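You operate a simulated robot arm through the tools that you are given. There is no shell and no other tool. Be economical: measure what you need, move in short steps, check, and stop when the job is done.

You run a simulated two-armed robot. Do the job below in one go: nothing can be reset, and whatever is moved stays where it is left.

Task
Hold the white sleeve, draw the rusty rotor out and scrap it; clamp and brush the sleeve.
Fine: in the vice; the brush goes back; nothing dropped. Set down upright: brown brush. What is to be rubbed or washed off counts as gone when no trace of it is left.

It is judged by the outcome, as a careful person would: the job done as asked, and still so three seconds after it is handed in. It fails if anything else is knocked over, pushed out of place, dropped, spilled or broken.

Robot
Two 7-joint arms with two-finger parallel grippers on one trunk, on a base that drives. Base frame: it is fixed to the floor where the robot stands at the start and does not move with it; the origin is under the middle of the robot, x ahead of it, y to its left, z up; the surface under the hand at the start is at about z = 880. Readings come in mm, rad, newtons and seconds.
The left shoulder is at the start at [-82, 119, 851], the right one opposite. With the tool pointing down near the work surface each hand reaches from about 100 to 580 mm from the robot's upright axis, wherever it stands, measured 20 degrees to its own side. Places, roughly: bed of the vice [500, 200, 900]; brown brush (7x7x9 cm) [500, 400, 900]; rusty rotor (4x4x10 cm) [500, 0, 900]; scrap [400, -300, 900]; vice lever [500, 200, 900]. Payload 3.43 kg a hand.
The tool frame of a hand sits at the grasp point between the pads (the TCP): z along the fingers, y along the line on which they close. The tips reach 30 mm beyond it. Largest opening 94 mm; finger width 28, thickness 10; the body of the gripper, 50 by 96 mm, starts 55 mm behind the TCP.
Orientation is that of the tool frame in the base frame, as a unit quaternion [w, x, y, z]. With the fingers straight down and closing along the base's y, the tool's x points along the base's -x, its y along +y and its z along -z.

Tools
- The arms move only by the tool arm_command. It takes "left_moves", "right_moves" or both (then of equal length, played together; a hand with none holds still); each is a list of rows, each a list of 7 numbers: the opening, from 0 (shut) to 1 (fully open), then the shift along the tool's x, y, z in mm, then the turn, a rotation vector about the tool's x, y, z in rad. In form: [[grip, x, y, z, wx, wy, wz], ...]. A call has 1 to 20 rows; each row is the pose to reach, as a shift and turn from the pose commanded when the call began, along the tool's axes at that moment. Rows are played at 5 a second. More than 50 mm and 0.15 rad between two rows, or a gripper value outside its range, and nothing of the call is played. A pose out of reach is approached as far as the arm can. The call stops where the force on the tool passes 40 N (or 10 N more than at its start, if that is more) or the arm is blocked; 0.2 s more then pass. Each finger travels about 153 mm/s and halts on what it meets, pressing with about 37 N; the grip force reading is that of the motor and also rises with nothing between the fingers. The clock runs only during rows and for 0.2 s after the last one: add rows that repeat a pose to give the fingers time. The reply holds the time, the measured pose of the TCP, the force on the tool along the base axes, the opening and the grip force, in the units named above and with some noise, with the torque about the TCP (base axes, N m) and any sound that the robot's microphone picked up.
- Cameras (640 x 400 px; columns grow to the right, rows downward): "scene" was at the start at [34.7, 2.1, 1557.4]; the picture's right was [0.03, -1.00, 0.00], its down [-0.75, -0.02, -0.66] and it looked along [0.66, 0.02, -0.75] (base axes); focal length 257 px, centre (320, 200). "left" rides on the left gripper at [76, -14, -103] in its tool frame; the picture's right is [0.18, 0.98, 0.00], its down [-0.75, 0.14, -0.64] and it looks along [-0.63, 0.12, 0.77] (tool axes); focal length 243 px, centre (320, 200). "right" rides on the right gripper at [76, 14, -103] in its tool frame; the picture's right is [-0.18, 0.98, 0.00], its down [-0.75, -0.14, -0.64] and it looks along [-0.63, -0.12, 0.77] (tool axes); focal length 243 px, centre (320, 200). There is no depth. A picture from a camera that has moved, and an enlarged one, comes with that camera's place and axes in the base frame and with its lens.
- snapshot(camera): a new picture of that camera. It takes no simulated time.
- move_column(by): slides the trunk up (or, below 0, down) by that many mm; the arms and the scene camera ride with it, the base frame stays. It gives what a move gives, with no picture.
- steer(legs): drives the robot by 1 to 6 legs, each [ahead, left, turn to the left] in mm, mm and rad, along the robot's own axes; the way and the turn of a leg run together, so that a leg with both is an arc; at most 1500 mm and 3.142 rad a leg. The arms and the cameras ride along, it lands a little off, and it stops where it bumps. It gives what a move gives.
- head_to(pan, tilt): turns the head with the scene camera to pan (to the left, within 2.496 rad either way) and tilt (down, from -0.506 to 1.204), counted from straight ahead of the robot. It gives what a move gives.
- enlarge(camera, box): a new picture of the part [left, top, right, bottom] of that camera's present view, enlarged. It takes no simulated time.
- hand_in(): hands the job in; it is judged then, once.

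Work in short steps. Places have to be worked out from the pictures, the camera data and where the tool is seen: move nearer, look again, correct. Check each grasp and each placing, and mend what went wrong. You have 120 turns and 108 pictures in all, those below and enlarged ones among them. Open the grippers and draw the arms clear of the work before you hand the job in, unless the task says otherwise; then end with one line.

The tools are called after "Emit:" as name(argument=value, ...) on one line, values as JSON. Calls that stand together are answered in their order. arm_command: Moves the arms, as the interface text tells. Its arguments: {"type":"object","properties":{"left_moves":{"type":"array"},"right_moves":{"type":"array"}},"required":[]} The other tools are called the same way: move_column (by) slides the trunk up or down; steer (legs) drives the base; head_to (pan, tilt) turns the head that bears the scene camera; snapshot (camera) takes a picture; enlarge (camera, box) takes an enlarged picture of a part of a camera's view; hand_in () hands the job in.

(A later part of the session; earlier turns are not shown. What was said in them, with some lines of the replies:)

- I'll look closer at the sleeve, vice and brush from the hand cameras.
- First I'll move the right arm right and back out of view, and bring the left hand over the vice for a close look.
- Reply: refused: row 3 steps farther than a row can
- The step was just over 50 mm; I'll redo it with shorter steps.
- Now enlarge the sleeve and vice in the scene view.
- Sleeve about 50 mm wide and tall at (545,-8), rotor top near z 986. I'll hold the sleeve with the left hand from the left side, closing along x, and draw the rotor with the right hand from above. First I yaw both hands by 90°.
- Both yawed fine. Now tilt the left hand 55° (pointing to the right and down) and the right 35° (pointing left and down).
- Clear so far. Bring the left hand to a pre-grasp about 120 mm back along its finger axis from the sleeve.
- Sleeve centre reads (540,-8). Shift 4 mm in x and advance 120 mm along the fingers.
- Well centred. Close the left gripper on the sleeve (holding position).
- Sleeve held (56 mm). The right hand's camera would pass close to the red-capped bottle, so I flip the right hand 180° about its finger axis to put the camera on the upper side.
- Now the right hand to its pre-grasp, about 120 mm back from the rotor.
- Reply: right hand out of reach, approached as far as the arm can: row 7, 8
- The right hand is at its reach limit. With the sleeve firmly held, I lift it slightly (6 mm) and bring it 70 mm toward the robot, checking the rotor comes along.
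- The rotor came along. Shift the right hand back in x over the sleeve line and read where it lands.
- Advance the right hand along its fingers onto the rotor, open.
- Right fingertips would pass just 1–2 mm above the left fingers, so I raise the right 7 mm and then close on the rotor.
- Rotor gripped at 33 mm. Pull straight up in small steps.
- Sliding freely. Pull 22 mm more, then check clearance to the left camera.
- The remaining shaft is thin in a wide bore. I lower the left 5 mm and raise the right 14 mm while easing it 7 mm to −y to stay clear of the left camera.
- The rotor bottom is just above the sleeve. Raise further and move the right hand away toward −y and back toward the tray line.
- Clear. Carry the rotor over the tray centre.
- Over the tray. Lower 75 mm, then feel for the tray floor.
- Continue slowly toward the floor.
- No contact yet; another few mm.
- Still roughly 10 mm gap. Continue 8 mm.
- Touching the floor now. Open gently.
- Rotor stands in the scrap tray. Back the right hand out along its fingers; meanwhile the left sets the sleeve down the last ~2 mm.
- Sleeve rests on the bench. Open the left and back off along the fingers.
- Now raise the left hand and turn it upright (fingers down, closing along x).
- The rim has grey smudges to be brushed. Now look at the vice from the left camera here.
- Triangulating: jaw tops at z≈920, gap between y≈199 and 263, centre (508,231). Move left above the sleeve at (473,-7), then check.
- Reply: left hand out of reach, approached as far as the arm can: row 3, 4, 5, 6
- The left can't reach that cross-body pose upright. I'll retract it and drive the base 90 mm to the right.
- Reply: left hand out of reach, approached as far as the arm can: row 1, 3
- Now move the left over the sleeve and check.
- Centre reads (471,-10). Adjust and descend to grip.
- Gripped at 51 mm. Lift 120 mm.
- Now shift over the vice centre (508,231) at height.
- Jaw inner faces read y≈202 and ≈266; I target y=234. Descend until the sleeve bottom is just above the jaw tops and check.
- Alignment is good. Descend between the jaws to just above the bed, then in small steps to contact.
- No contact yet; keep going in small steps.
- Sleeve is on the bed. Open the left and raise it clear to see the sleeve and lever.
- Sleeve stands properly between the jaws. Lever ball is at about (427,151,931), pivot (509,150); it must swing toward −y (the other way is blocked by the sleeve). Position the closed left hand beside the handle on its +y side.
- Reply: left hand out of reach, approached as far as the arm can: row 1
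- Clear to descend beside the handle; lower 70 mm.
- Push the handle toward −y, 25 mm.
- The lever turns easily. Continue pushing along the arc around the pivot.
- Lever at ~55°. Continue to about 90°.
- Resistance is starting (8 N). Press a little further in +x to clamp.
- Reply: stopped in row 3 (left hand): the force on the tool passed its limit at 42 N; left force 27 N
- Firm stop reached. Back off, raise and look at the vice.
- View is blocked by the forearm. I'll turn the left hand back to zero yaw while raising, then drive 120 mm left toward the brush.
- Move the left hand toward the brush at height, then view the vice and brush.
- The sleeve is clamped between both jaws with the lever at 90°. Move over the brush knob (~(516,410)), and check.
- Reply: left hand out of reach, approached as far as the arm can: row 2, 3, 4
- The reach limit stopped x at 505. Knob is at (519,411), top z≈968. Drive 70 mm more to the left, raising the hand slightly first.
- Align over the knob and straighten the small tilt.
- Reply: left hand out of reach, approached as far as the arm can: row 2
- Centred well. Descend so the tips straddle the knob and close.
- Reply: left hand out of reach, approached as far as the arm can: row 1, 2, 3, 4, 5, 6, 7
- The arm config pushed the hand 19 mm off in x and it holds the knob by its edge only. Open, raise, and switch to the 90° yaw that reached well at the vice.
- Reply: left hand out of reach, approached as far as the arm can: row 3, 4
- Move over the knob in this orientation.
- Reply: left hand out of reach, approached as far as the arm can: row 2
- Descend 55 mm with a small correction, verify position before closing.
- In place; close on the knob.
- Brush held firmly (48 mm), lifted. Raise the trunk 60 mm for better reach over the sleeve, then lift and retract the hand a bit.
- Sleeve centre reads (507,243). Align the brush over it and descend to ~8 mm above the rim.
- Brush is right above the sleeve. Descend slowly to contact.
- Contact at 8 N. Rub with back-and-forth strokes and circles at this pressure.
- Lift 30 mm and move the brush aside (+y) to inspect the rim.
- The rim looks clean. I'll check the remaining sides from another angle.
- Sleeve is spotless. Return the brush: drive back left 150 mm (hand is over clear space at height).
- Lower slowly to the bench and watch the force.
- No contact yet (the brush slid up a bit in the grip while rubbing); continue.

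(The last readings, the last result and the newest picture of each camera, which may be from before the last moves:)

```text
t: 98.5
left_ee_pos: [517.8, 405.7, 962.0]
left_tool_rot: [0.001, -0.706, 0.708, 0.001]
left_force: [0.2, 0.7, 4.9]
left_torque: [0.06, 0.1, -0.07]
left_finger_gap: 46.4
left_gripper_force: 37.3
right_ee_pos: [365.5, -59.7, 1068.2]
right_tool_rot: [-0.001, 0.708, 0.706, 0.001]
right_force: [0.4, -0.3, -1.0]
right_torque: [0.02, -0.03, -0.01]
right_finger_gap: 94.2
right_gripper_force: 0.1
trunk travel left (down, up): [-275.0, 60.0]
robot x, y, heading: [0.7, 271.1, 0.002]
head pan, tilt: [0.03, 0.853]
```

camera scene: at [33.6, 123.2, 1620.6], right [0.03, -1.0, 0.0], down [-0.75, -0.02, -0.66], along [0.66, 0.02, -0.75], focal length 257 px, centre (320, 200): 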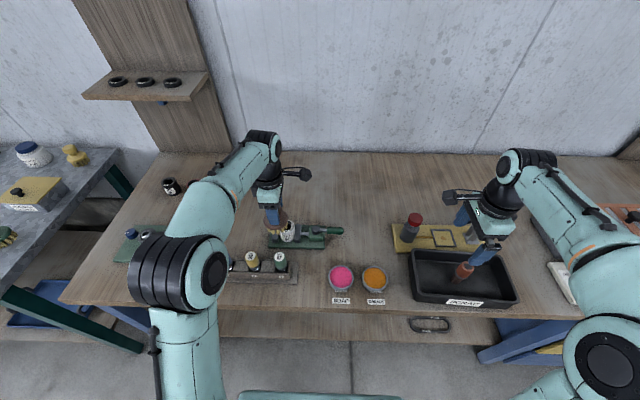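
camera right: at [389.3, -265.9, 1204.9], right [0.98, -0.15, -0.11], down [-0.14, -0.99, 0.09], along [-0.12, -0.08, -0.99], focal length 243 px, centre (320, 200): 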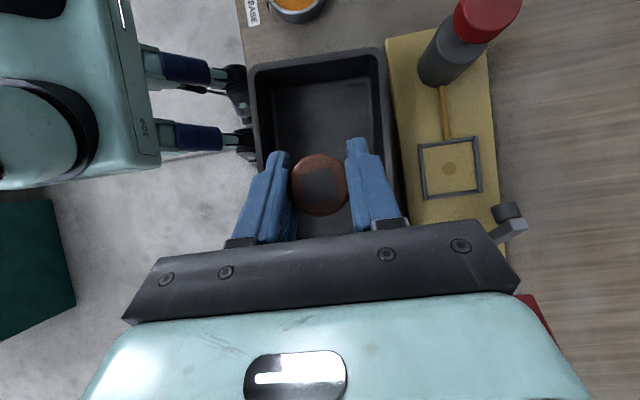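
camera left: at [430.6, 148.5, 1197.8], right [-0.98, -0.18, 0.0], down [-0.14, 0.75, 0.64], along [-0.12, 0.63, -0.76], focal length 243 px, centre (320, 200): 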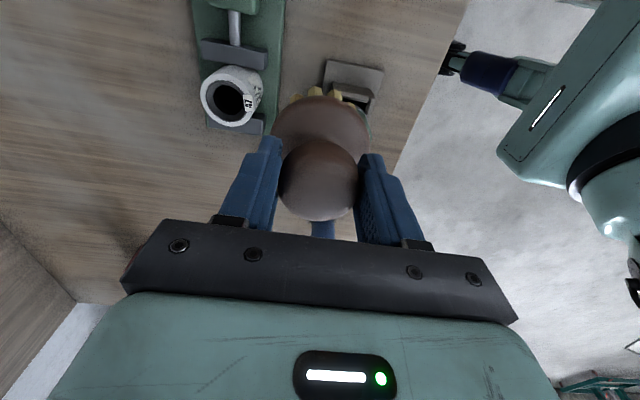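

Contact. Open and withdraw upward.

Emit:
arm_command(left_moves=[[0.6, 0, 0, 0, 0, 0, 0], [0.9, 0, 0, 0, 0, 0, 0], [1, 0, 0, 0, 0, 0, 0], [1, 0, 0, -30, 0, 0, 0], [1, 0, 15, -60, 0, 0, 0], [1, 0, 50, -80, 0, 0, 0], [1, 0, 95, -90, 0, 0, 0]])

Emit:
snapshot(camera="left")

Emit:
snapshot(camera="scene")

```text
t: 100.1
left_ee_pos: [421.0, 405.0, 1050.2]
left_tool_rot: [0.002, -0.707, 0.708, 0.001]
left_force: [0.3, 0.7, -0.5]
left_torque: [0.0, 0.01, -0.01]
left_finger_gap: 94.2
left_gripper_force: 0.1
right_ee_pos: [364.5, -60.6, 1068.5]
right_tool_rot: [0.001, 0.708, 0.707, 0.001]
right_force: [-0.4, 0.5, -0.7]
right_torque: [0.0, -0.04, 0.02]
right_finger_gap: 93.9
right_gripper_force: 0.2
trunk travel left (down, up): [-275.0, 60.0]
robot x, y, heading: [-1.3, 271.8, -0.001]
head pan, tilt: [0.03, 0.853]
```

```text
19 pictures are left
camera left: at [435.0, 328.6, 1153.2], right [-0.98, -0.18, 0.0], down [-0.14, 0.75, 0.64], along [-0.12, 0.63, -0.76], focal length 243 px, centre (320, 200)
```

left: 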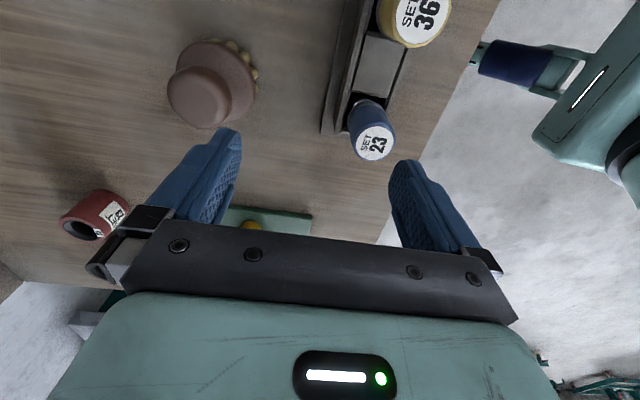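

```text
18 pictures are left
camera scene: at [32.7, 272.9, 1557.4], right [0.03, -1.0, 0.0], down [-0.75, -0.02, -0.66], along [0.66, 0.02, -0.75], focal length 257 px, centre (320, 200)
```

scene: 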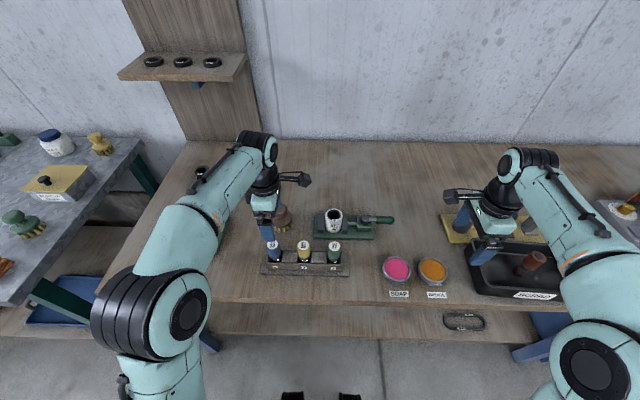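

Brush stands. Raise and retract the left hand, then do the final check.

Emit:
arm_command(left_moves=[[1, 0, 0, -45, 0, 0, 0], [1, 0, 10, -90, 0, 0, 0], [1, 0, 50, -110, 0, 0, 0], [1, -20, 95, -110, 0, 0, 0], [1, -40, 130, -110, 0, 0, 0]])

Emit:
enlarge(camera="scene", box=[240, 160, 420, 280])

Emit:
enlarge(camera="scene", box=[420, 170, 600, 310])

```text
t: 101.3
left_ee_pos: [291.6, 447.0, 1159.8]
left_tool_rot: [0.001, -0.706, 0.708, 0.0]
left_force: [-0.1, -0.1, 0.4]
left_torque: [-0.03, 0.0, 0.0]
left_finger_gap: 94.2
left_gripper_force: 0.0
right_ee_pos: [364.6, -60.0, 1067.4]
right_tool_rot: [0.0, 0.708, 0.706, 0.0]
right_force: [0.6, 0.7, 0.0]
right_torque: [0.01, -0.01, -0.01]
right_finger_gap: 93.9
right_gripper_force: 0.1
trunk travel left (down, up): [-275.0, 60.0]
robot x, y, heading: [-0.4, 268.0, -0.001]
head pan, tilt: [0.03, 0.853]
```

```text
3.33 times, centred on (330, 220) of scene
camera zoom: at [33.3, 273.1, 1557.4], right [0.03, -1.0, 0.0], down [-0.75, -0.02, -0.66], along [0.66, 0.02, -0.75], focal length 857 px, centre (287, 133)
```

zoom: 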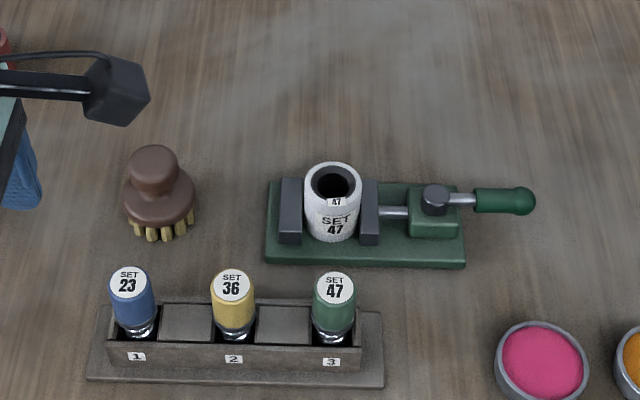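

```text
2.86 times, centred on (510, 240) of scene
camera zoom: at [33.3, 273.1, 1557.4], right [0.03, -1.0, 0.0], down [-0.75, -0.02, -0.66], along [0.66, 0.02, -0.75], focal length 735 px, centre (-223, 86)
```

zoom: 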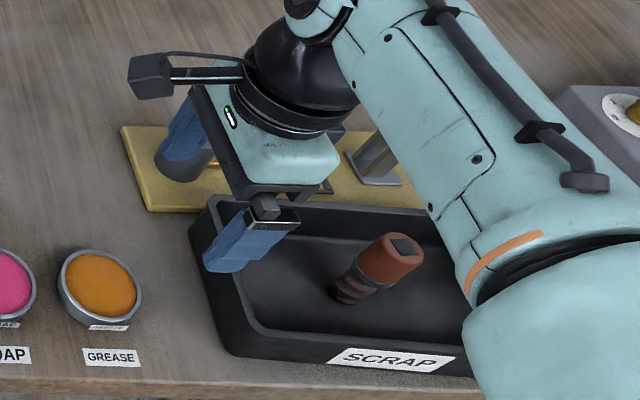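

Rotor is in the scrap tray. The sleeve is clean and clamped in the vice, the brush is upright at its place, and both hands are open and clear. Hand in.

Emit:
hand_in()

```text
The job is handed in.
```

The job is handed in: the rusty rotor is in the scrap tray, the white sleeve is brushed clean and clamped in the vice, and the brush stands upright back at its place. Nothing was knocked over or dropped, and both hands are open and clear.
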